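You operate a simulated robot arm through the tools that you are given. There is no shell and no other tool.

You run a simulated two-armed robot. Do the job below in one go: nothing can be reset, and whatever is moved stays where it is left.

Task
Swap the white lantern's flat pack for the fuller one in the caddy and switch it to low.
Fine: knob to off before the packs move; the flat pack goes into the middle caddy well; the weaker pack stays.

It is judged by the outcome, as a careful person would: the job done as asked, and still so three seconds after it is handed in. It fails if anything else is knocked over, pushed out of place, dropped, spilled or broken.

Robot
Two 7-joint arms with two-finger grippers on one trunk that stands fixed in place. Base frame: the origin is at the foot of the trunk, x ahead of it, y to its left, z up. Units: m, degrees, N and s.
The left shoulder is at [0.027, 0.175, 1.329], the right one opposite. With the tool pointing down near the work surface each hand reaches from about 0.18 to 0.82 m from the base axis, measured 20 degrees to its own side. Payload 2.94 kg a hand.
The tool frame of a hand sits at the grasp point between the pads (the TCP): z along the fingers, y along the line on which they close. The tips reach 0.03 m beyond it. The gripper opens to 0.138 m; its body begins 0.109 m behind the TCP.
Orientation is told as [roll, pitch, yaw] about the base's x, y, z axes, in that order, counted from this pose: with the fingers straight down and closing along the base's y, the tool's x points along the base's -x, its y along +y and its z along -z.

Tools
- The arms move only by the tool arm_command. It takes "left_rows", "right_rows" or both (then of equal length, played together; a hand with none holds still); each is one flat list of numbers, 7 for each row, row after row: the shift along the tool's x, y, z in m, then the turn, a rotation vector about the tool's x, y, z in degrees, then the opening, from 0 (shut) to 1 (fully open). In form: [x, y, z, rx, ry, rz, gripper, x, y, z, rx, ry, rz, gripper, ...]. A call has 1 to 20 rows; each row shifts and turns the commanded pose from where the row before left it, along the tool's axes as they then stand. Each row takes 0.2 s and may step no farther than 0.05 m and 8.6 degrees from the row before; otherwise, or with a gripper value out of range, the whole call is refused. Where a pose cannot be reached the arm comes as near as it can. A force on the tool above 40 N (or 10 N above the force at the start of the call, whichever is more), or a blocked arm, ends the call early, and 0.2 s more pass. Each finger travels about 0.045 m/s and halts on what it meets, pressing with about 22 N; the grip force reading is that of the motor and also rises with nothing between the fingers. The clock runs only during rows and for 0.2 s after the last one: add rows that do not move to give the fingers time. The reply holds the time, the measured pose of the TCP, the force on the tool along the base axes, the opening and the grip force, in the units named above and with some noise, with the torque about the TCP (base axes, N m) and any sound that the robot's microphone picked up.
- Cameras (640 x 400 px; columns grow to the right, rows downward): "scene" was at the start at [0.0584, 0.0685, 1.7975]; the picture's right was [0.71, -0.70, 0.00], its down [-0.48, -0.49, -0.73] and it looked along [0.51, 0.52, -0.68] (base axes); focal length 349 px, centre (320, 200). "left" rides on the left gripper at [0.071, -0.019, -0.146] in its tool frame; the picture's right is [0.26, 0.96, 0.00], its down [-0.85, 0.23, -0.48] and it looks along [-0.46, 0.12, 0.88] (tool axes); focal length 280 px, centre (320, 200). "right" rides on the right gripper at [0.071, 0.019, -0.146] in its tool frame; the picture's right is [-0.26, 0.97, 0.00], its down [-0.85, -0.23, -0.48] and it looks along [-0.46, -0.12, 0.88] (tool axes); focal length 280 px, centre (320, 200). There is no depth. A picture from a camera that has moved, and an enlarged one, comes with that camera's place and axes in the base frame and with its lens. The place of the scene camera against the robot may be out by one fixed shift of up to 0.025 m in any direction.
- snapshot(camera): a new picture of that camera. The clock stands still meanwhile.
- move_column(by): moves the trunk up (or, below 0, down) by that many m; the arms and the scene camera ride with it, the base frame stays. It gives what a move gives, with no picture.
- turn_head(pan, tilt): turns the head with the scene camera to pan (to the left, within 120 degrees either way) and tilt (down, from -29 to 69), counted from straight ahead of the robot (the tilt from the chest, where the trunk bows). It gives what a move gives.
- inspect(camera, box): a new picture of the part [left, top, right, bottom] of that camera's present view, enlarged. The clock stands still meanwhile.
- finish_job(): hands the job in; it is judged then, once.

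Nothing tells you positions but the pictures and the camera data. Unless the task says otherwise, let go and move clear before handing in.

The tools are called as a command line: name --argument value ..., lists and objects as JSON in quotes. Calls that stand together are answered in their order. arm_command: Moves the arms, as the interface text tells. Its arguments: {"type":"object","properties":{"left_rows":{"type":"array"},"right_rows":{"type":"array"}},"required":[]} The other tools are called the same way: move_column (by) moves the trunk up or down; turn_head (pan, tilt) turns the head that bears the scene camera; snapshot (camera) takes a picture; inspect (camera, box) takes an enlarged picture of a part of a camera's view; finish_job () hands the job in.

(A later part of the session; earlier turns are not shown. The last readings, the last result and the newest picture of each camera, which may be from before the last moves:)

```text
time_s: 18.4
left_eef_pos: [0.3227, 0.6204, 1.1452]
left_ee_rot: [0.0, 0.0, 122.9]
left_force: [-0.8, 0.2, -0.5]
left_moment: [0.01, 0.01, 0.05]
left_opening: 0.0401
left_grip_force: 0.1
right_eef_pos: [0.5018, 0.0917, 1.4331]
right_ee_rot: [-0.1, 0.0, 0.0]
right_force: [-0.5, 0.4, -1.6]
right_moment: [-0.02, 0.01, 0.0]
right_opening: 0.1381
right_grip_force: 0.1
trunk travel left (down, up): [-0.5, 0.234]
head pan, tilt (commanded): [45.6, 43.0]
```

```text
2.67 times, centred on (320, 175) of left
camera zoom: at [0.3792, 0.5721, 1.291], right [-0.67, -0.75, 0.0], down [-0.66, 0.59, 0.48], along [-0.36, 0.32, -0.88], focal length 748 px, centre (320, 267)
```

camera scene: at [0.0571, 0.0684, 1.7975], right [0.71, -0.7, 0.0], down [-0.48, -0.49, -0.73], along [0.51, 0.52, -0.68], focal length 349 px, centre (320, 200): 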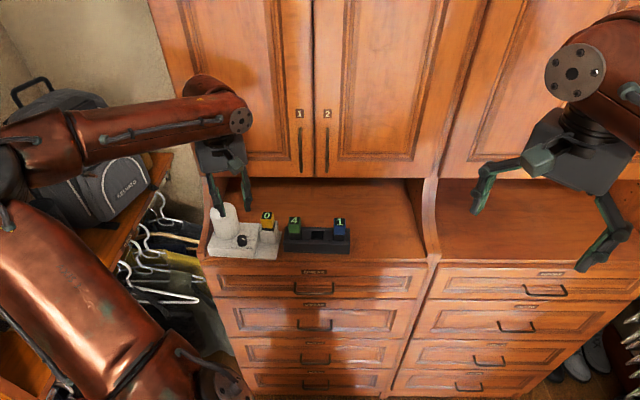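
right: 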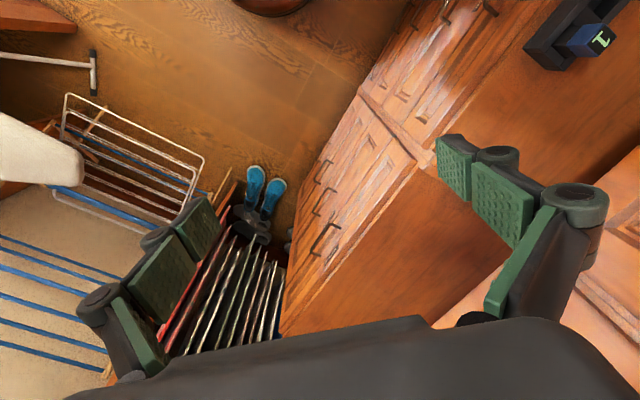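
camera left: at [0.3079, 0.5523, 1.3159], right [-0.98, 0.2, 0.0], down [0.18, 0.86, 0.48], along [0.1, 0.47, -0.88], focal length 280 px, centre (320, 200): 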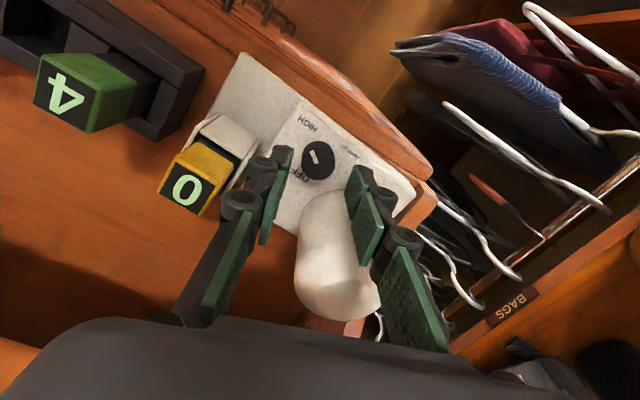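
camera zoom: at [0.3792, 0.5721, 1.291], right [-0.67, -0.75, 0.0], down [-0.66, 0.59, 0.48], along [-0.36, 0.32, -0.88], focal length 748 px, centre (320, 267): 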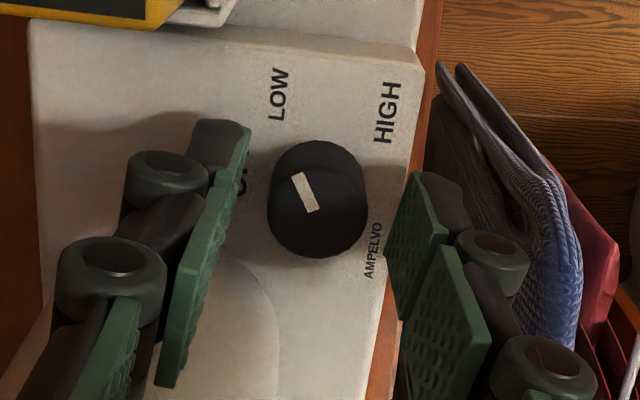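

Released cleanly; the knob stayed. Swinging the open hand back to 63°.

arm_command --left_rows '[0, 0, 0, 0, 0, 6, 0.29, 0, 0, 0, 0, 0, 6, 0.29, 0, 0, 0, 0, 0, 6, 0.29, 0, 0, 0, 0, 0, 6, 0.29, 0, 0, 0, 0, 0, 6, 0.29, 0, 0, 0, 0, 0, 6, 0.29, 0, 0, 0, 0, 0, 6, 0.29, 0, 0, 0, 0, 0, 6, 0.29, 0, 0, 0, 0, 0, 6, 0.29, 0, 0, 0, 0, 0, 6, 0.29, 0, 0, 0, 0, 0, 0, 0.29, 0, 0, 0, 0, 0, 0, 0.29, 0, 0, 0, 0, 0, 0, 0.29]'

inspect --camera "left" --box '[230, 100, 410, 250]'

inspect --camera "scene" --box '[200, 190, 284, 260]'

```text
time_s: 21.2
left_eef_pos: [0.3229, 0.6199, 1.1437]
left_ee_rot: [0.0, 0.0, 63.1]
left_force: [0.2, 0.4, -0.1]
left_moment: [0.0, 0.03, -0.02]
left_opening: 0.0402
left_grip_force: 0.0
right_eef_pos: [0.5028, 0.091, 1.434]
right_ee_rot: [0.1, 0.0, -0.1]
right_force: [0.0, -0.5, -0.3]
right_moment: [-0.01, 0.0, -0.03]
right_opening: 0.1378
right_grip_force: 0.1
trunk travel left (down, up): [-0.5, 0.234]
head pan, tilt (commanded): [45.6, 43.0]
```

```text
2.67 times, centred on (320, 175) of left
camera zoom: at [0.3092, 0.5485, 1.2905], right [-0.98, 0.2, 0.0], down [0.18, 0.86, 0.48], along [0.1, 0.47, -0.88], focal length 748 px, centre (320, 267)
```

zoom: 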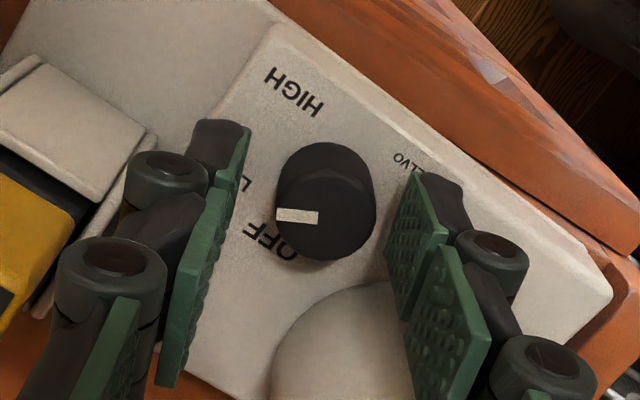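

```text
5.71 times, centred on (242, 225) of scene
camera zoom: at [0.0584, 0.0687, 1.7975], right [0.71, -0.7, 0.0], down [-0.48, -0.49, -0.73], along [0.51, 0.52, -0.68], focal length 1997 px, centre (766, 57)
```

zoom: 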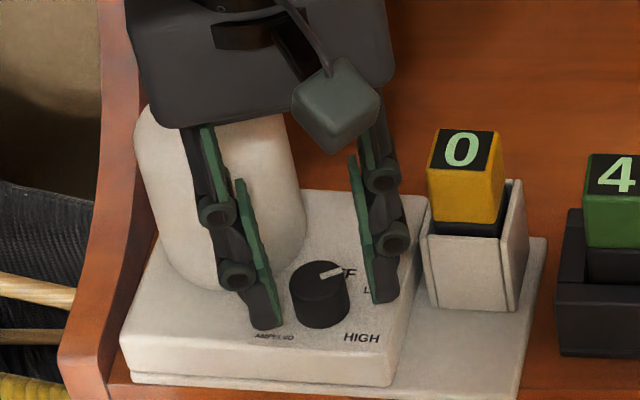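

The knob is still centred to within about 2.5 mm; I'll nudge, close, and turn the second 60° to OFF.

arm_command --left_rows '[-0.002, 0.0015, -0.001, 0, 0, 0, 0.29, 0, 0, 0, 0, 0, 0, 0.29, 0, 0, 0, 0, 0, 0, 0.24, 0, 0, 0, 0, 0, 0, 0.2, 0, 0, 0, 0, 0, 0, 0.16, 0, 0, 0, 0, 0, 0, 0.12, 0, 0, 0, 0, 0, 0, 0.1, 0, 0, 0, 0, 0, 0, 0.1]'

inspect --camera "left" --box '[230, 100, 410, 250]'

```text
time_s: 23.0
left_eef_pos: [0.3221, 0.6233, 1.1449]
left_ee_rot: [-0.1, 0.0, 62.9]
left_force: [-0.8, 0.1, -0.3]
left_moment: [0.0, 0.07, -0.03]
left_opening: 0.0238
left_grip_force: 22.1
right_eef_pos: [0.5027, 0.0916, 1.4336]
right_ee_rot: [0.0, 0.0, 0.0]
right_force: [-0.4, -1.0, -0.4]
right_moment: [0.0, 0.0, -0.01]
right_opening: 0.1382
right_grip_force: 0.1
trunk travel left (down, up): [-0.5, 0.234]
head pan, tilt (commanded): [45.6, 43.0]
```

```text
2.67 times, centred on (320, 175) of left
camera zoom: at [0.3087, 0.5515, 1.291], right [-0.98, 0.2, 0.0], down [0.18, 0.86, 0.48], along [0.1, 0.47, -0.88], focal length 748 px, centre (320, 267)
```

zoom: 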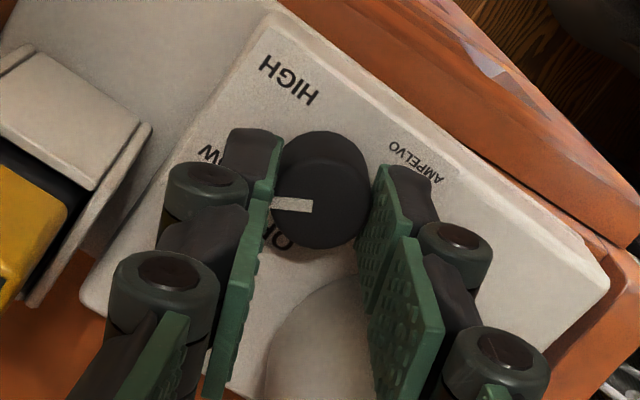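

Gripped again with almost no side force. Turning the second 60° counter-clockwise.

arm_command --left_rows '[0, 0, 0, 0, 0, -6, 0.1, 0, 0, 0, 0, 0, -6, 0.1, 0, 0, 0, 0, 0, -6, 0.1, 0, 0, 0, 0, 0, -6, 0.1, 0, 0, 0, 0, 0, -6, 0.1, 0, 0, 0, 0, 0, -6, 0.1, 0, 0, 0, 0, 0, -6, 0.1, 0, 0, 0, 0, 0, -6, 0.1, 0, 0, 0, 0, 0, -6, 0.1]'

inspect --camera "left" --box '[230, 100, 410, 250]'

```text
time_s: 25.0
left_eef_pos: [0.3226, 0.6234, 1.1448]
left_ee_rot: [0.1, 0.0, 117.1]
left_force: [-0.3, -0.2, -0.4]
left_moment: [-0.14, 0.07, 0.02]
left_opening: 0.024
left_grip_force: 21.7
right_eef_pos: [0.5027, 0.0921, 1.4335]
right_ee_rot: [0.1, 0.1, 0.0]
right_force: [-0.1, 0.3, 0.1]
right_moment: [0.0, -0.02, -0.01]
right_opening: 0.1379
right_grip_force: 0.0
trunk travel left (down, up): [-0.5, 0.234]
head pan, tilt (commanded): [45.6, 43.0]
```

```text
2.67 times, centred on (320, 175) of left
camera zoom: at [0.3731, 0.5698, 1.2919], right [-0.74, -0.67, 0.0], down [-0.59, 0.65, 0.48], along [-0.32, 0.35, -0.88], focal length 748 px, centre (320, 267)
```

zoom: 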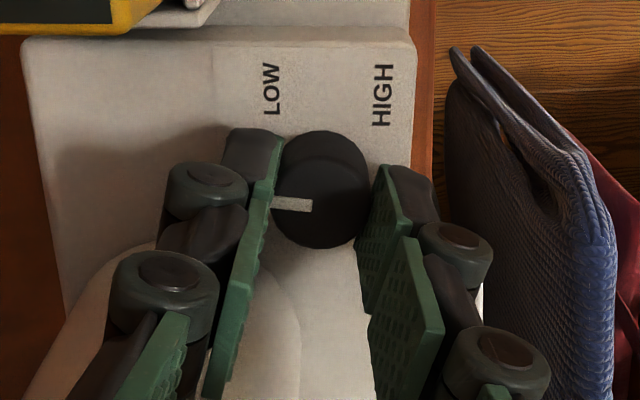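

The pointer measures about 39°, with OFF straight back at about 40–41°. I'll add 2° more, then release and check it against the OFF label.

arm_command --left_rows '[0, 0, 0, 0, 0, -2, 0.1, 0, 0, 0, 0, 0, 0, 0.1, 0, 0, 0, 0, 0, 0, 0.2, 0, 0, 0, 0, 0, 0, 0.29, 0, 0, 0, 0, 0, 0, 0.29, 0, 0, 0, 0, 0, 0, 0.29]'

inspect --camera "left" --box '[230, 100, 410, 250]'

inspect --camera "scene" --box '[200, 190, 284, 260]'

```text
time_s: 26.4
left_eef_pos: [0.3224, 0.6229, 1.1443]
left_ee_rot: [0.0, 0.1, 119.0]
left_force: [0.4, -0.6, -0.1]
left_moment: [-0.01, -0.01, 0.03]
left_opening: 0.04
left_grip_force: 0.0
right_eef_pos: [0.5025, 0.0918, 1.4328]
right_ee_rot: [-0.1, 0.1, 0.1]
right_force: [-1.2, 0.3, -0.4]
right_moment: [0.0, 0.01, -0.01]
right_opening: 0.1382
right_grip_force: 0.1
trunk travel left (down, up): [-0.5, 0.234]
head pan, tilt (commanded): [45.6, 43.0]
```

```text
2.67 times, centred on (320, 175) of left
camera zoom: at [0.375, 0.5707, 1.2919], right [-0.72, -0.7, 0.0], down [-0.61, 0.63, 0.48], along [-0.33, 0.34, -0.88], focal length 748 px, centre (320, 267)
```

zoom: 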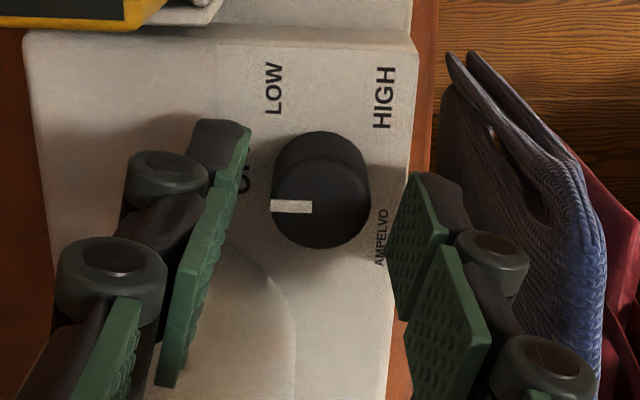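

```text
5.71 times, centred on (242, 225) of scene
camera zoom: at [0.0584, 0.0688, 1.7975], right [0.71, -0.7, 0.0], down [-0.48, -0.49, -0.73], along [0.51, 0.52, -0.68], focal length 1997 px, centre (766, 57)
```

zoom: 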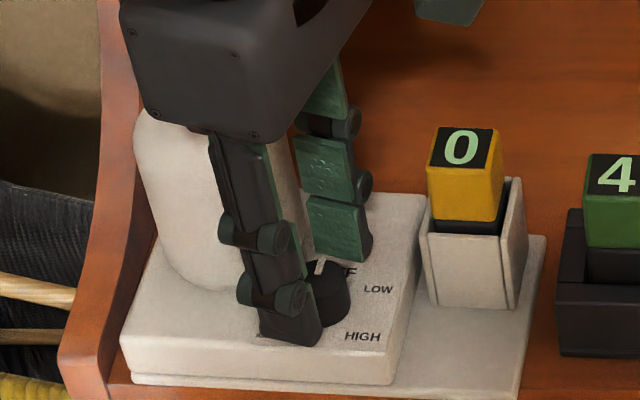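

Released with the pointer toward OFF. I'll rise straight up and verify the knob from above.

arm_command --left_rows '[0, 0, -0.03, 0, 0, 0, 0.29, 0, 0, -0.04, 0, 0, 0, 0.29, 0, 0, -0.045, 0, 0, 0, 0.29, 0, 0, 0, 0, 0, -5.5, 0.33, 0, 0, 0, 0, 0, -5.5, 0.36, 0, 0, 0, 0, 0, 0, 0.36, 0, 0, 0, 0, 0, 0, 0.36]'

snapshot --camera "left"

inspect --camera "left" --box '[270, 110, 370, 180]'

inspect --camera "scene" --box '[200, 190, 284, 260]'

```text
time_s: 28.0
left_eef_pos: [0.3217, 0.6234, 1.2597]
left_ee_rot: [0.0, 0.0, 130.0]
left_force: [0.2, -0.7, 0.5]
left_moment: [-0.02, 0.0, 0.01]
left_opening: 0.0495
left_grip_force: 0.1
right_eef_pos: [0.5013, 0.0919, 1.4332]
right_ee_rot: [0.1, 0.1, -0.1]
right_force: [0.0, -0.1, 0.1]
right_moment: [0.0, -0.01, 0.0]
right_opening: 0.138
right_grip_force: 0.0
trunk travel left (down, up): [-0.5, 0.234]
head pan, tilt (commanded): [45.6, 43.0]
```

```text
taken
camera left: at [0.383, 0.5811, 1.406], right [-0.57, -0.82, 0.0], down [-0.72, 0.5, 0.48], along [-0.39, 0.27, -0.88], focal length 280 px, centre (320, 200)
```

left: 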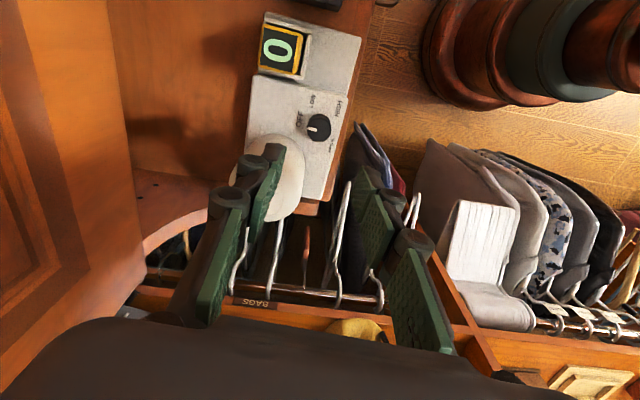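

```text
5.71 times, centred on (320, 145) of left
camera zoom: at [0.383, 0.5811, 1.406], right [-0.57, -0.82, 0.0], down [-0.72, 0.5, 0.48], along [-0.39, 0.27, -0.88], focal length 1602 px, centre (320, 514)
```

zoom: 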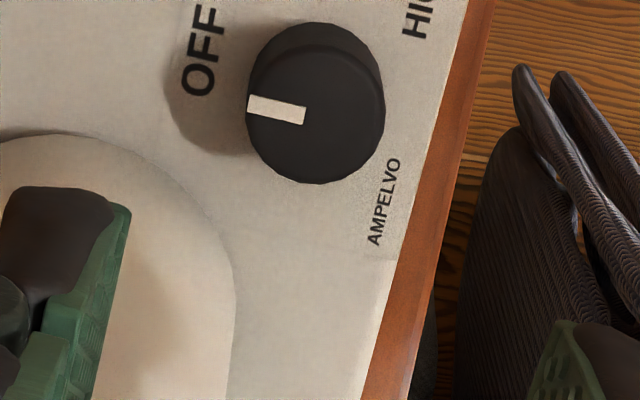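

```text
5.71 times, centred on (242, 225) of scene
camera zoom: at [0.0586, 0.0689, 1.7974], right [0.71, -0.7, 0.0], down [-0.48, -0.49, -0.73], along [0.51, 0.52, -0.68], focal length 1997 px, centre (766, 57)
```

zoom: 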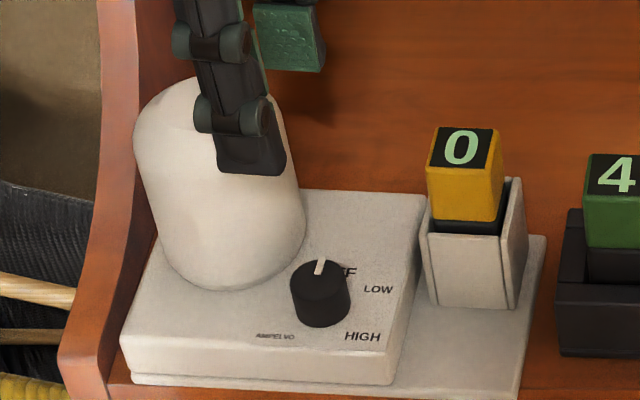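

The knob points at OFF (about 43° against 40° for the label direction). Now I'll move over pack 0 at a safe height, fingers closing front-to-back.

arm_command --left_rows '[0.0156, -0.0124, 0, 0, 0, 0, 0.36, 0.0156, -0.0124, 0, 0, 0, 0, 0.36, 0.0156, -0.0124, 0, 0, 0, 0, 0.36, 0.0157, -0.0125, 0, 0, 0, 0, 0.36, 0, 0, 0, 0, 0, 0, 0.36, 0, 0, 0, 0, 0, 0, 0.36, 0, 0, 0, 0, 0, 0, 0.36]'

snapshot --camera "left"

inspect --camera "left" --box '[240, 80, 400, 210]'

inspect --camera "scene" --box '[220, 120, 340, 260]'

```text
time_s: 29.6
left_eef_pos: [0.4007, 0.6115, 1.2594]
left_ee_rot: [0.0, -0.1, 130.0]
left_force: [0.4, -0.1, -0.1]
left_moment: [-0.05, 0.02, -0.04]
left_opening: 0.0498
left_grip_force: 0.0
right_eef_pos: [0.5029, 0.0934, 1.4337]
right_ee_rot: [0.1, 0.0, -0.1]
right_force: [0.0, 0.0, 0.4]
right_moment: [0.0, -0.01, 0.0]
right_opening: 0.1379
right_grip_force: 0.1
trunk travel left (down, up): [-0.5, 0.234]
head pan, tilt (commanded): [45.6, 43.0]
```

```text
taken
camera left: at [0.4627, 0.5691, 1.4064], right [-0.57, -0.82, 0.0], down [-0.72, 0.5, 0.48], along [-0.39, 0.27, -0.88], focal length 280 px, centre (320, 200)
```

left: 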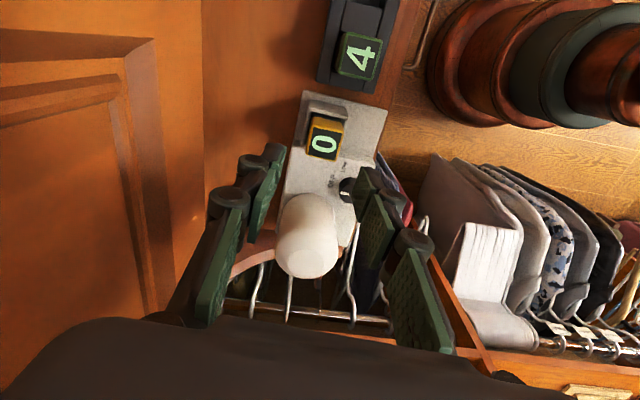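

```text
3.08 times, centred on (320, 145) of left
camera zoom: at [0.4627, 0.5691, 1.4064], right [-0.57, -0.82, 0.0], down [-0.72, 0.5, 0.48], along [-0.39, 0.27, -0.88], focal length 863 px, centre (320, 369)
```

zoom: 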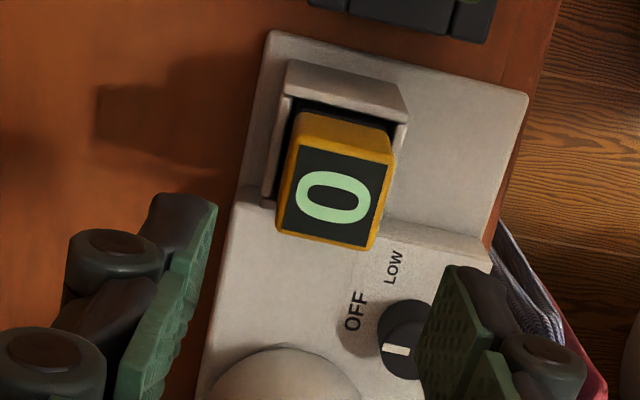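

```text
2.86 times, centred on (280, 190) of scene
camera zoom: at [0.0589, 0.0697, 1.7974], right [0.71, -0.7, 0.0], down [-0.48, -0.49, -0.73], along [0.51, 0.52, -0.68], focal length 998 px, centre (434, 229)
```

zoom: 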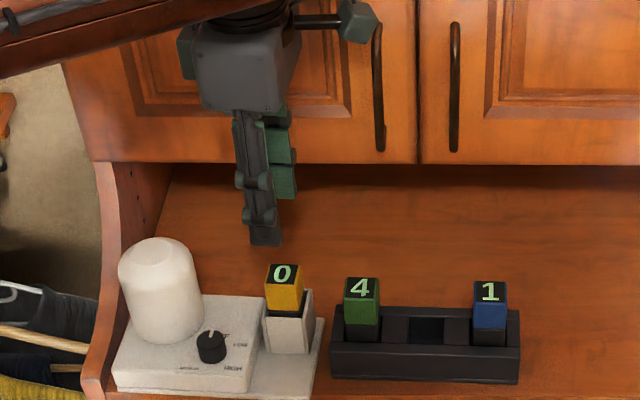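

Pack 0 is within about 4 mm of the grip centre and its top is at z≈1.173. I'll zoom further to get its exact orientation and offset.

inspect --camera "left" --box '[296, 92, 352, 134]'

inspect --camera "left" --box '[280, 118, 340, 163]'

arm_command --left_rows '[0, 0, 0, 0, 0, 0, 0.36]'

```text
9.52 times, centred on (324, 113) of left
camera zoom: at [0.4627, 0.5691, 1.4064], right [-0.57, -0.82, 0.0], down [-0.72, 0.5, 0.48], along [-0.39, 0.27, -0.88], focal length 2670 px, centre (282, 1029)
```

zoom: 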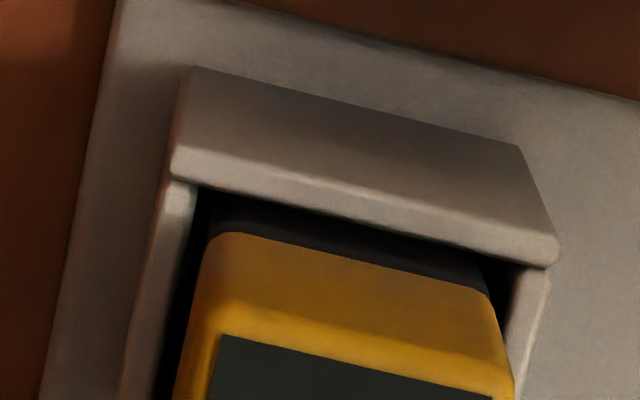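

```text
8.89 times, centred on (310, 140) of left
camera zoom: at [0.4627, 0.5691, 1.4064], right [-0.57, -0.82, 0.0], down [-0.72, 0.5, 0.48], along [-0.39, 0.27, -0.88], focal length 2492 px, centre (409, 729)
```

zoom: 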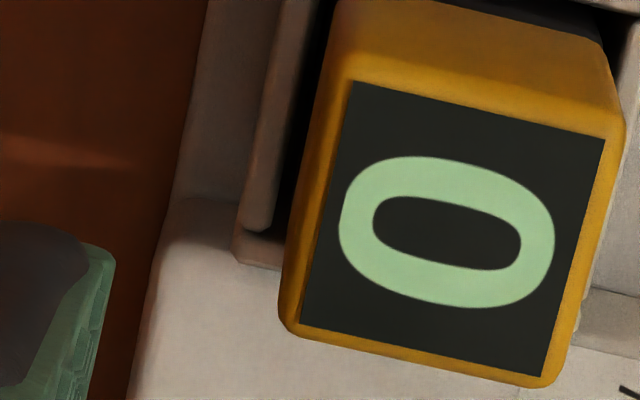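

```text
time_s: 30.0
left_eef_pos: [0.3999, 0.6107, 1.2605]
left_ee_rot: [0.1, 0.0, 130.0]
left_force: [0.9, 0.6, 0.6]
left_moment: [-0.04, -0.01, 0.04]
left_opening: 0.0494
left_grip_force: 0.0
right_eef_pos: [0.5024, 0.0929, 1.4338]
right_ee_rot: [0.0, -0.1, 0.1]
right_force: [0.0, 0.7, -0.2]
right_moment: [-0.01, -0.03, -0.02]
right_opening: 0.1382
right_grip_force: 0.2
trunk travel left (down, up): [-0.5, 0.234]
head pan, tilt (commanded): [45.6, 43.0]
```

High zoom gives a clean fit: pack 0 is turned about 2.2° from the tool and offset about 2–3 mm. I'll apply the turn and partial shift while lowering to just above the pack, then re-check.

arm_command --left_rows '[0.0019, 0.0015, 0.02, 0, 0, -2.2, 0.36, 0, 0, 0.028, 0, 0, 0, 0.36, 0, 0, 0, 0, 0, 0, 0.36, 0, 0, 0, 0, 0, 0, 0.36, 0, 0, 0, 0, 0, 0, 0.36, 0, 0, 0, 0, 0, 0, 0.36, 0, 0, 0, 0, 0, 0, 0.36]'

inspect --camera "left" --box '[240, 100, 400, 230]'

inspect --camera "left" --box '[280, 125, 350, 175]'

```text
time_s: 31.6
left_eef_pos: [0.3985, 0.607, 1.2131]
left_ee_rot: [0.0, -0.1, 132.2]
left_force: [-0.2, 0.4, 0.0]
left_moment: [-0.03, 0.04, 0.03]
left_opening: 0.0496
left_grip_force: 0.0
right_eef_pos: [0.5031, 0.0925, 1.4336]
right_ee_rot: [0.0, 0.0, 0.0]
right_force: [0.3, 0.2, 1.1]
right_moment: [0.02, -0.01, -0.03]
right_opening: 0.1377
right_grip_force: 0.0
trunk travel left (down, up): [-0.5, 0.234]
head pan, tilt (commanded): [45.6, 43.0]
```

```text
3.08 times, centred on (320, 165) of left
camera zoom: at [0.4628, 0.5673, 1.359], right [-0.54, -0.84, 0.0], down [-0.74, 0.47, 0.48], along [-0.4, 0.26, -0.88], focal length 863 px, centre (320, 308)
```

zoom: 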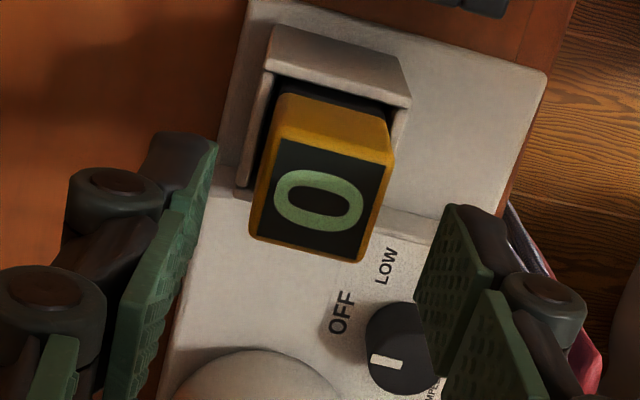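

```text
8.00 times, centred on (315, 150) of left
camera zoom: at [0.4628, 0.5673, 1.359], right [-0.54, -0.84, 0.0], down [-0.74, 0.47, 0.48], along [-0.4, 0.26, -0.88], focal length 2243 px, centre (360, 600)
```

zoom: 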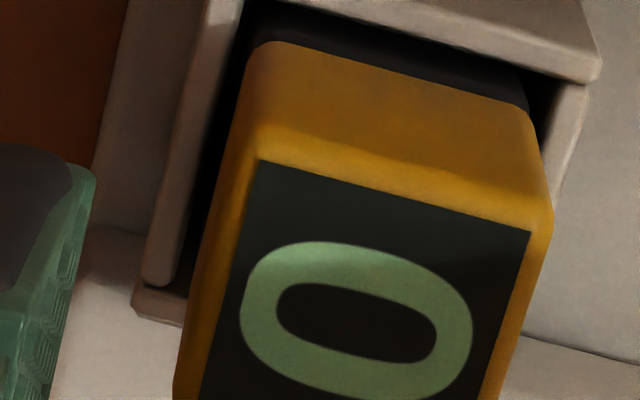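

Pack 0 is centred and aligned under the gripper. Lowering so the tips reach about 25 mm down its sides, above the socket walls.

arm_command --left_rows '[0, 0, 0.018, 0, 0, 0, 0.36, 0, 0, 0.017, 0, 0, 0, 0.36, 0, 0, 0, 0, 0, 0, 0.36, 0, 0, 0, 0, 0, 0, 0.36, 0, 0, 0, 0, 0, 0, 0.36, 0, 0, 0, 0, 0, 0, 0.36]'

inspect --camera "left" --box '[240, 120, 400, 250]'

inspect --camera "scene" --box '[230, 180, 320, 260]'

```text
time_s: 33.0
left_eef_pos: [0.4011, 0.6045, 1.1762]
left_ee_rot: [-0.1, -0.1, 132.3]
left_force: [-0.9, -1.4, -0.8]
left_moment: [0.03, 0.01, 0.03]
left_opening: 0.0498
left_grip_force: 0.1
right_eef_pos: [0.5015, 0.0911, 1.4331]
right_ee_rot: [0.0, -0.1, -0.1]
right_force: [0.4, -0.3, 0.2]
right_moment: [-0.01, -0.02, -0.02]
right_opening: 0.1379
right_grip_force: 0.0
trunk travel left (down, up): [-0.5, 0.234]
head pan, tilt (commanded): [45.6, 43.0]
```

```text
3.08 times, centred on (320, 185) of left
camera zoom: at [0.4647, 0.5656, 1.3231], right [-0.54, -0.84, 0.0], down [-0.74, 0.47, 0.48], along [-0.4, 0.26, -0.88], focal length 863 px, centre (320, 246)
```

zoom: 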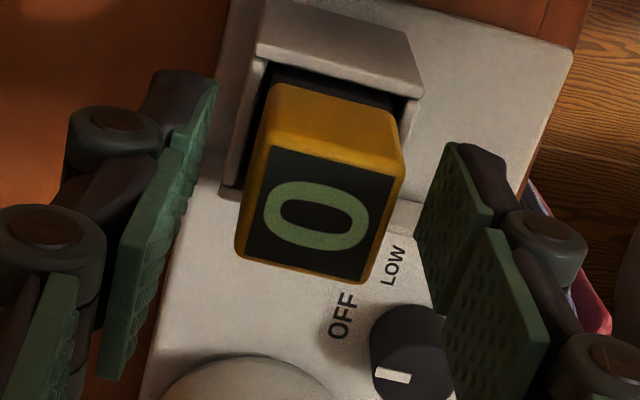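

```text
5.00 times, centred on (275, 220) of scene
camera zoom: at [0.0584, 0.0686, 1.7975], right [0.71, -0.7, 0.0], down [-0.48, -0.49, -0.73], along [0.51, 0.52, -0.68], focal length 1747 px, centre (545, 100)
```

zoom: 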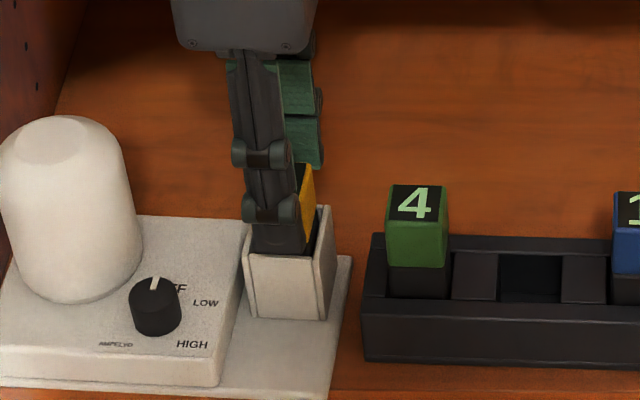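

Everything is clear: the tips are above the socket walls and pack 0 is between the pads. Small sideways correction, then close on the pack.

arm_command --left_rows '[-0.0015, 0.0003, 0, 0, 0, 0, 0.36, 0, 0, 0, 0, 0, 0, 0.33, 0, 0, 0, 0, 0, 0, 0.28, 0, 0, 0, 0, 0, 0, 0.23, 0, 0, 0, 0, 0, 0, 0.18, 0, 0, 0, 0, 0, 0, 0.12, 0, 0, 0, 0, 0, 0, 0.1, 0, 0, 0, 0, 0, 0, 0.1]'

inspect --camera "left" --box '[240, 120, 400, 250]'

inspect --camera "scene" --box '[230, 180, 320, 260]'

```text
time_s: 34.8
left_eef_pos: [0.399, 0.606, 1.1757]
left_ee_rot: [0.1, 0.0, 132.3]
left_force: [0.3, 0.0, -0.5]
left_moment: [-0.01, 0.0, -0.01]
left_opening: 0.0294
left_grip_force: 22.0
right_eef_pos: [0.5023, 0.0925, 1.4328]
right_ee_rot: [0.0, 0.0, -0.1]
right_force: [-0.3, 0.8, 0.1]
right_moment: [0.0, 0.01, 0.0]
right_opening: 0.1378
right_grip_force: 0.2
trunk travel left (down, up): [-0.5, 0.234]
head pan, tilt (commanded): [45.6, 43.0]
```

```text
3.08 times, centred on (320, 185) of left
camera zoom: at [0.4633, 0.5669, 1.3228], right [-0.54, -0.84, 0.0], down [-0.74, 0.47, 0.48], along [-0.4, 0.26, -0.88], focal length 863 px, centre (320, 246)
```

zoom: 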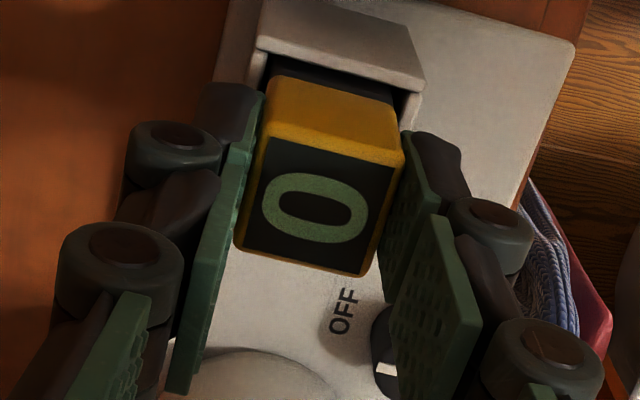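

```text
5.00 times, centred on (275, 220) of scene
camera zoom: at [0.0586, 0.0689, 1.7975], right [0.71, -0.7, 0.0], down [-0.48, -0.49, -0.73], along [0.51, 0.52, -0.68], focal length 1747 px, centre (545, 100)
```

zoom: 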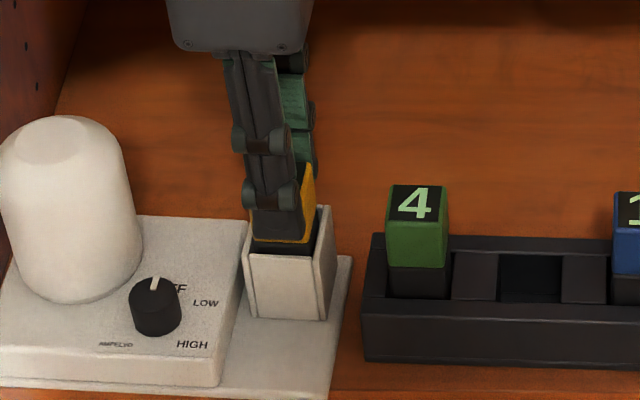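

Pack 0 is gripped at 29 mm with no side load. I'll lift slowly straight up, watching the force.

arm_command --left_rows '[0, 0, -0.003, 0, 0, 0, 0.1, 0, 0, -0.005, 0, 0, 0, 0.1, 0, 0, -0.007, 0, 0, 0, 0.1, 0, 0, -0.01, 0, 0, 0, 0.1, 0, 0, 0, 0, 0, 0, 0.1]'

inspect --camera "scene" --box '[200, 170, 340, 270]'

inspect --camera "left" --box '[240, 120, 400, 250]'

```text
time_s: 36.0
left_eef_pos: [0.3985, 0.6061, 1.2033]
left_ee_rot: [0.0, 0.0, 132.2]
left_force: [-0.1, -0.3, -1.2]
left_moment: [-0.01, 0.01, 0.0]
left_opening: 0.0295
left_grip_force: 22.0
right_eef_pos: [0.5025, 0.0925, 1.4327]
right_ee_rot: [-0.1, 0.0, 0.0]
right_force: [-0.3, -0.3, -0.1]
right_moment: [0.03, -0.03, 0.01]
right_opening: 0.1381
right_grip_force: 0.1
trunk travel left (down, up): [-0.5, 0.234]
head pan, tilt (commanded): [45.6, 43.0]
```

```text
4.00 times, centred on (270, 220) of scene
camera zoom: at [0.0587, 0.069, 1.7974], right [0.71, -0.7, 0.0], down [-0.48, -0.49, -0.73], along [0.51, 0.52, -0.68], focal length 1398 px, centre (520, 120)
```

zoom: 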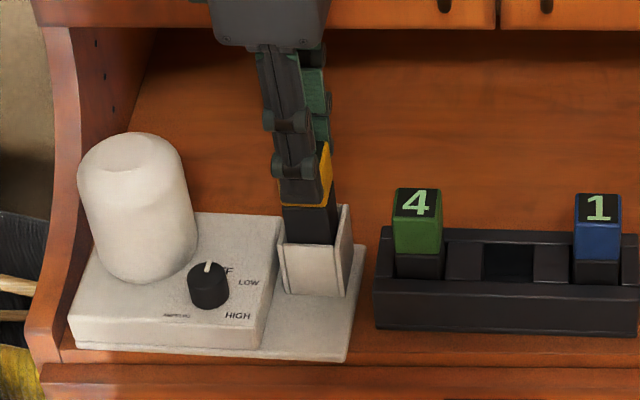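

```text
3.08 times, centred on (320, 185) of left
camera zoom: at [0.4625, 0.5669, 1.3492], right [-0.54, -0.84, 0.0], down [-0.74, 0.47, 0.48], along [-0.4, 0.26, -0.88], focal length 863 px, centre (320, 246)
```

zoom: 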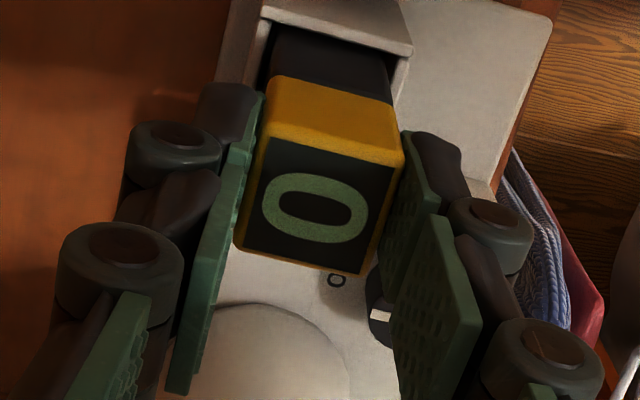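

The pack slides out freely and the lantern stays put. Lifting another 6 cm.

arm_command --left_rows '[0, 0, -0.015, 0, 0, 0, 0.1, 0, 0, -0.02, 0, 0, 0, 0.1, 0, 0, -0.02, 0, 0, 0, 0.1, 0, 0, -0.01, 0, 0, 0, 0.1, 0, 0, 0, 0, 0, 0, 0.1, 0, 0, 0, 0, 0, 0, 0.1]'

inspect --camera "scene" --box '[200, 170, 360, 270]'

snapshot --camera "left"

```text
time_s: 37.4
left_eef_pos: [0.3982, 0.6058, 1.2666]
left_ee_rot: [0.0, 0.0, 132.2]
left_force: [0.7, -1.0, -1.8]
left_moment: [0.01, -0.02, 0.01]
left_opening: 0.0293
left_grip_force: 22.4
right_eef_pos: [0.5016, 0.0913, 1.4342]
right_ee_rot: [0.0, 0.1, 0.0]
right_force: [0.3, -1.1, -0.1]
right_moment: [-0.01, 0.01, 0.01]
right_opening: 0.138
right_grip_force: 0.0
trunk travel left (down, up): [-0.5, 0.234]
head pan, tilt (commanded): [45.6, 43.0]
```

```text
4.00 times, centred on (280, 220) of scene
camera zoom: at [0.0586, 0.0691, 1.7974], right [0.71, -0.7, 0.0], down [-0.48, -0.49, -0.73], along [0.51, 0.52, -0.68], focal length 1398 px, centre (480, 120)
```

zoom: 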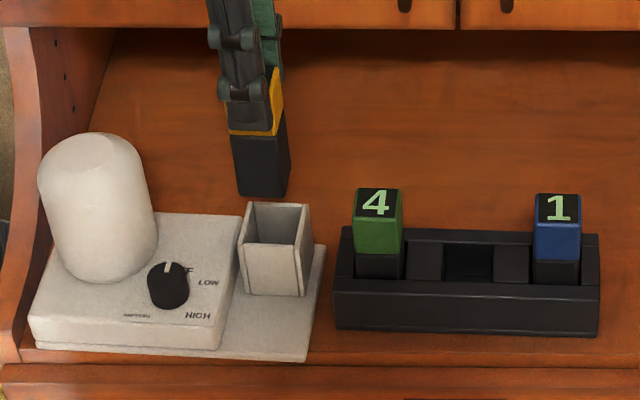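

```text
taken
camera left: at [0.4617, 0.5659, 1.4136], right [-0.54, -0.84, 0.0], down [-0.74, 0.47, 0.48], along [-0.4, 0.26, -0.88], focal length 280 px, centre (320, 200)
```

left: 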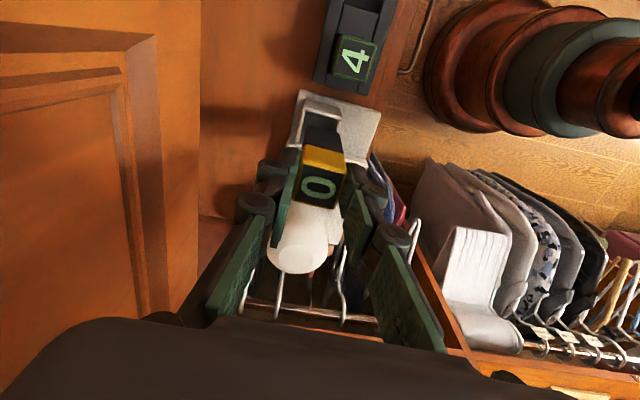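

Pack 0 is out; its full length is roughly 83 mm. I'll raise a bit more and carry it over to above the middle caddy well, high enough to clear pack 4.

arm_command --left_rows '[0, 0, -0.015, 0, 0, 0, 0.1, 0, 0, -0.015, 0, 0, 0, 0.1, 0.0216, 0.0012, 0, 0, 0, -1, 0.1, 0.0216, 0.0012, 0, 0, 0, -1, 0.1, 0.0216, 0.0012, 0, 0, 0, -1, 0.1, 0.0216, 0.0012, 0, 0, 0, -0.5, 0.1, 0.0216, 0.0012, 0, 0, 0, 0, 0.1, 0.0216, 0.0012, 0, 0, 0, 0, 0.1, 0, 0, 0, 0, 0, 0, 0.1, 0, 0, 0, 0, 0, 0, 0.1, 0, 0, 0, 0, 0, 0, 0.1]'

snapshot --camera "left"

inspect --camera "scene" --box '[230, 150, 390, 270]'

snapshot --camera "scene"

```text
time_s: 39.8
left_eef_pos: [0.4862, 0.5096, 1.2974]
left_ee_rot: [0.0, 0.0, 135.7]
left_force: [0.2, 0.0, -1.6]
left_moment: [0.01, 0.01, 0.03]
left_opening: 0.0296
left_grip_force: 21.7
right_eef_pos: [0.5031, 0.092, 1.4327]
right_ee_rot: [0.0, 0.0, 0.0]
right_force: [0.4, 0.5, -0.5]
right_moment: [0.02, 0.02, 0.02]
right_opening: 0.1382
right_grip_force: 0.1
trunk travel left (down, up): [-0.5, 0.234]
head pan, tilt (commanded): [45.6, 43.0]
```

```text
taken
camera left: at [0.5516, 0.4732, 1.4439], right [-0.49, -0.87, 0.0], down [-0.77, 0.43, 0.48], along [-0.42, 0.23, -0.88], focal length 280 px, centre (320, 200)
```

left: 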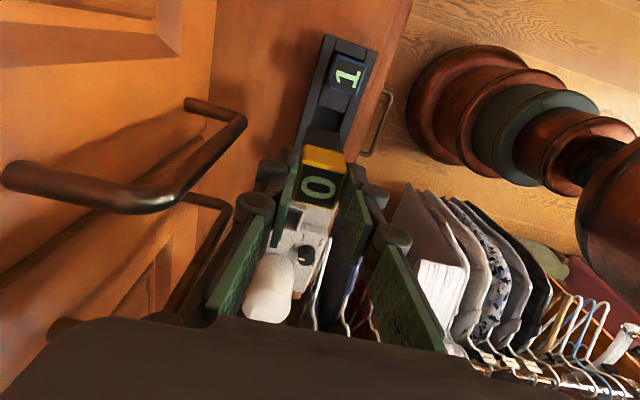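

```text
3.33 times, centred on (310, 210) of scene
camera zoom: at [0.0587, 0.0686, 1.7975], right [0.71, -0.7, 0.0], down [-0.48, -0.49, -0.73], along [0.51, 0.52, -0.68], focal length 1165 px, centre (353, 167)
```

zoom: 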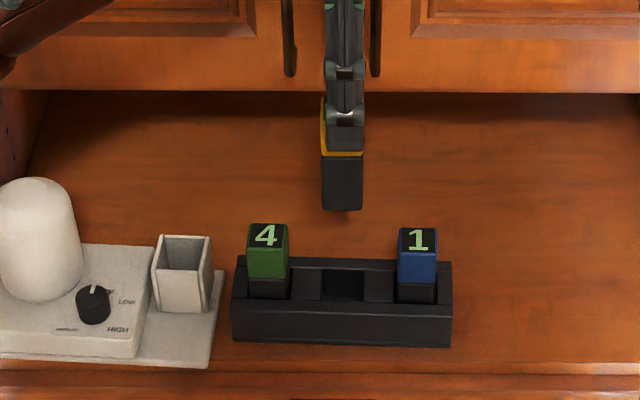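

```text
taken
camera scene: at [0.0587, 0.0686, 1.7975], right [0.71, -0.7, 0.0], down [-0.48, -0.49, -0.73], along [0.51, 0.52, -0.68], focal length 349 px, centre (320, 200)
```

scene: 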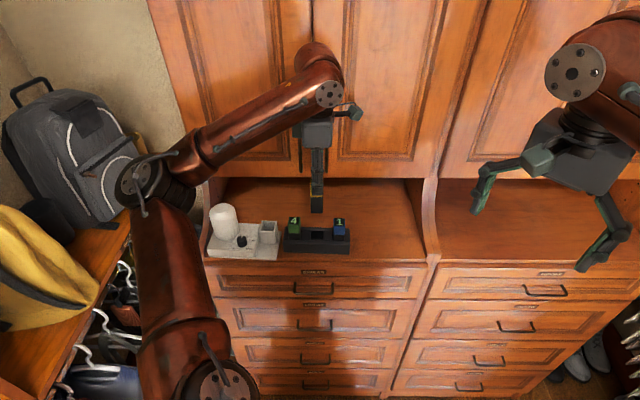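

Pack 0 hangs above the middle well with pack 1 and the caddy end visible. I'll zoom to measure the caddy's exact position and angle in the tool frame.

inspect --camera "left" --box '[290, 30, 390, 110]'

inspect --camera "left" --box '[280, 90, 400, 180]'

inspect --camera "scene" --box '[280, 180, 356, 260]'

arm_command --left_rows '[0, 0, 0, 0, 0, 0, 0.1]'

```text
5.00 times, centred on (340, 70) of left
camera zoom: at [0.5516, 0.4732, 1.4439], right [-0.49, -0.87, 0.0], down [-0.77, 0.43, 0.48], along [-0.42, 0.23, -0.88], focal length 1402 px, centre (220, 850)
```

zoom: 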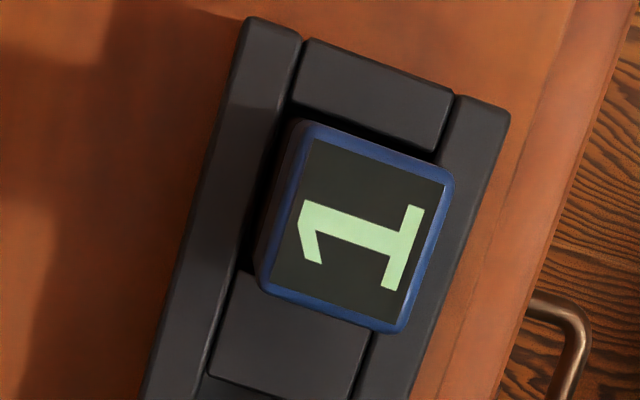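

```text
4.44 times, centred on (340, 135) of left
camera zoom: at [0.5516, 0.4732, 1.4439], right [-0.49, -0.87, 0.0], down [-0.77, 0.43, 0.48], along [-0.42, 0.23, -0.88], focal length 1246 px, centre (231, 489)
```

zoom: 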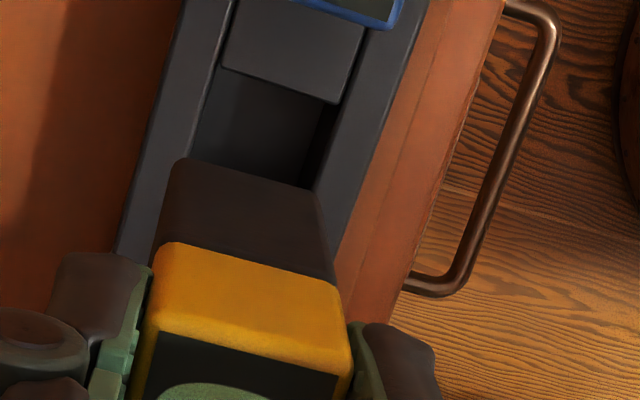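

```text
5.00 times, centred on (318, 220) of scene
camera zoom: at [0.0587, 0.0686, 1.7975], right [0.71, -0.7, 0.0], down [-0.48, -0.49, -0.73], along [0.51, 0.52, -0.68], focal length 1747 px, centre (330, 100)
```

zoom: 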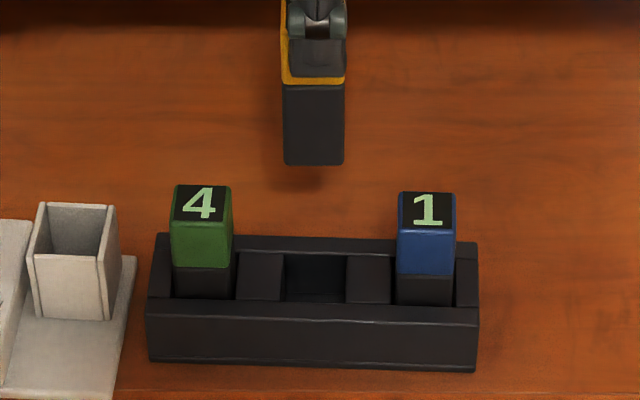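

```text
time_s: 40.2
left_eef_pos: [0.486, 0.5095, 1.2984]
left_ee_rot: [0.0, 0.0, 135.6]
left_force: [0.0, -1.2, -1.2]
left_moment: [-0.04, 0.01, -0.01]
left_opening: 0.0292
left_grip_force: 22.3
right_eef_pos: [0.502, 0.0915, 1.4325]
right_ee_rot: [-0.1, 0.0, 0.0]
right_force: [0.3, 0.6, -0.6]
right_moment: [0.01, -0.01, 0.02]
right_opening: 0.1381
right_grip_force: 0.1
trunk travel left (down, up): [-0.5, 0.234]
head pan, tilt (commanded): [45.6, 43.0]
```

The caddy is turned about 1.8° from the tool, and the middle well centre lies about (−3.4, +9.6) mm from the grip centre. I'll correct that at height, then lower partway and re-check.

arm_command --left_rows '[-0.0017, 0.0048, 0, 0, 0, 0.9, 0.1, -0.0017, 0.0048, 0, 0, 0, 0.9, 0.1, 0, 0, 0.02, 0, 0, 0, 0.1, 0, 0, 0.02, 0, 0, 0, 0.1, 0, 0, 0.02, 0, 0, 0, 0.1, 0, 0, 0, 0, 0, 0, 0.1, 0, 0, 0, 0, 0, 0, 0.1, 0, 0, 0, 0, 0, 0, 0.1, 0, 0, 0, 0, 0, 0, 0.1]'

inspect --camera "left" --box '[270, 50, 410, 160]'

inspect --camera "scene" --box '[280, 190, 356, 260]'

```text
time_s: 42.2
left_eef_pos: [0.4763, 0.5034, 1.2358]
left_ee_rot: [0.0, -0.1, 133.9]
left_force: [0.9, 0.3, -0.6]
left_moment: [-0.02, 0.01, 0.03]
left_opening: 0.0295
left_grip_force: 22.0
right_eef_pos: [0.5028, 0.092, 1.434]
right_ee_rot: [0.0, -0.1, 0.1]
right_force: [-0.5, -0.1, -0.4]
right_moment: [-0.01, 0.04, 0.02]
right_opening: 0.138
right_grip_force: 0.0
trunk travel left (down, up): [-0.5, 0.234]
head pan, tilt (commanded): [45.6, 43.0]
```

```text
3.64 times, centred on (340, 105) of left
camera zoom: at [0.5398, 0.4656, 1.3836], right [-0.51, -0.86, 0.0], down [-0.75, 0.45, 0.48], along [-0.41, 0.24, -0.88], focal length 1020 px, centre (247, 546)
```

zoom: 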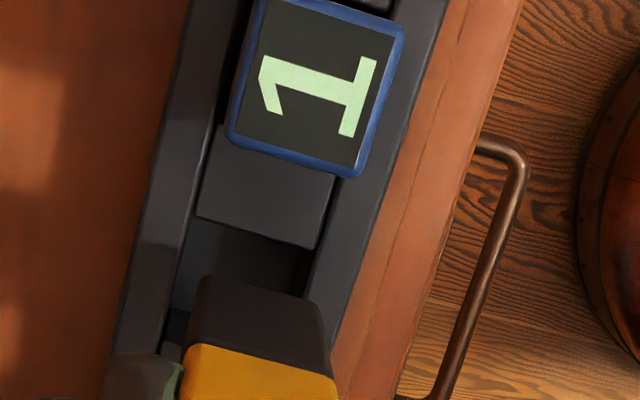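

```text
5.71 times, centred on (318, 225) of scene
camera zoom: at [0.0588, 0.0689, 1.7975], right [0.71, -0.7, 0.0], down [-0.48, -0.49, -0.73], along [0.51, 0.52, -0.68], focal length 1997 px, centre (331, 57)
```

zoom: 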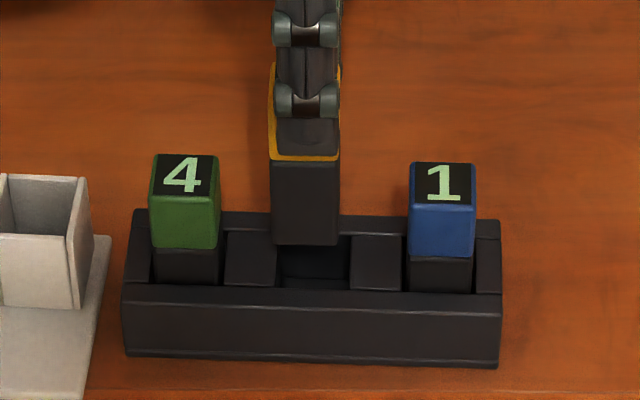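

The middle well is about 2.8 mm right and 3 mm back of the held pack, with roughly 1° of turn left; clearances look about 1 mm per side, so I'll correct and lower until the pack bottom is just above the caddy, then check again.

arm_command --left_rows '[0.0028, -0.003, 0, 0, 0, 1.1, 0.1, 0, 0, 0.01, 0, 0, 0, 0.1, 0, 0, 0.011, 0, 0, 0, 0.1, 0, 0, 0, 0, 0, 0, 0.1, 0, 0, 0, 0, 0, 0, 0.1, 0, 0, 0, 0, 0, 0, 0.1, 0, 0, 0, 0, 0, 0, 0.1]'

inspect --camera "left" --box '[280, 70, 400, 160]'

inspect --camera "scene" --box '[290, 200, 350, 255]'

```text
time_s: 43.8
left_eef_pos: [0.4799, 0.5029, 1.2155]
left_ee_rot: [-0.1, 0.0, 132.8]
left_force: [-0.8, 0.2, -1.8]
left_moment: [-0.01, -0.03, 0.01]
left_opening: 0.0293
left_grip_force: 22.3
right_eef_pos: [0.5027, 0.0921, 1.4335]
right_ee_rot: [0.0, -0.1, 0.1]
right_force: [0.3, 0.0, -1.0]
right_moment: [-0.03, 0.0, 0.0]
right_opening: 0.1381
right_grip_force: 0.0
trunk travel left (down, up): [-0.5, 0.234]
head pan, tilt (commanded): [45.6, 43.0]
```

```text
4.44 times, centred on (340, 115) of left
camera zoom: at [0.5434, 0.4642, 1.3615], right [-0.53, -0.85, 0.0], down [-0.75, 0.47, 0.48], along [-0.4, 0.25, -0.88], focal length 1246 px, centre (231, 578)
```

zoom: 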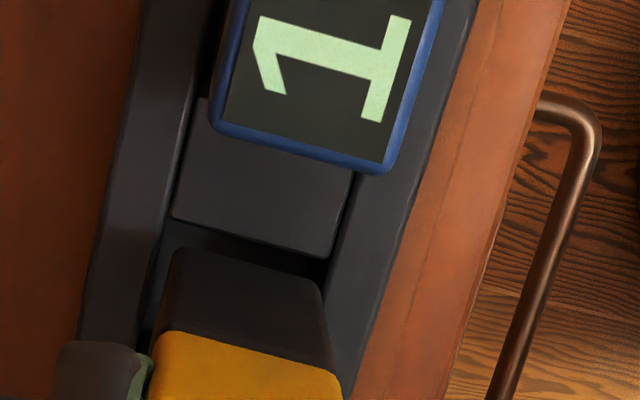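

```text
7.27 times, centred on (320, 228) of scene
camera zoom: at [0.0586, 0.0689, 1.7975], right [0.71, -0.7, 0.0], down [-0.48, -0.49, -0.73], along [0.51, 0.52, -0.68], focal length 2541 px, centre (320, 0)
```

zoom: 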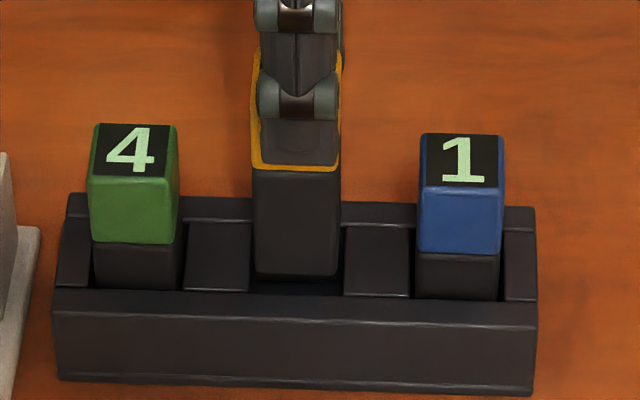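

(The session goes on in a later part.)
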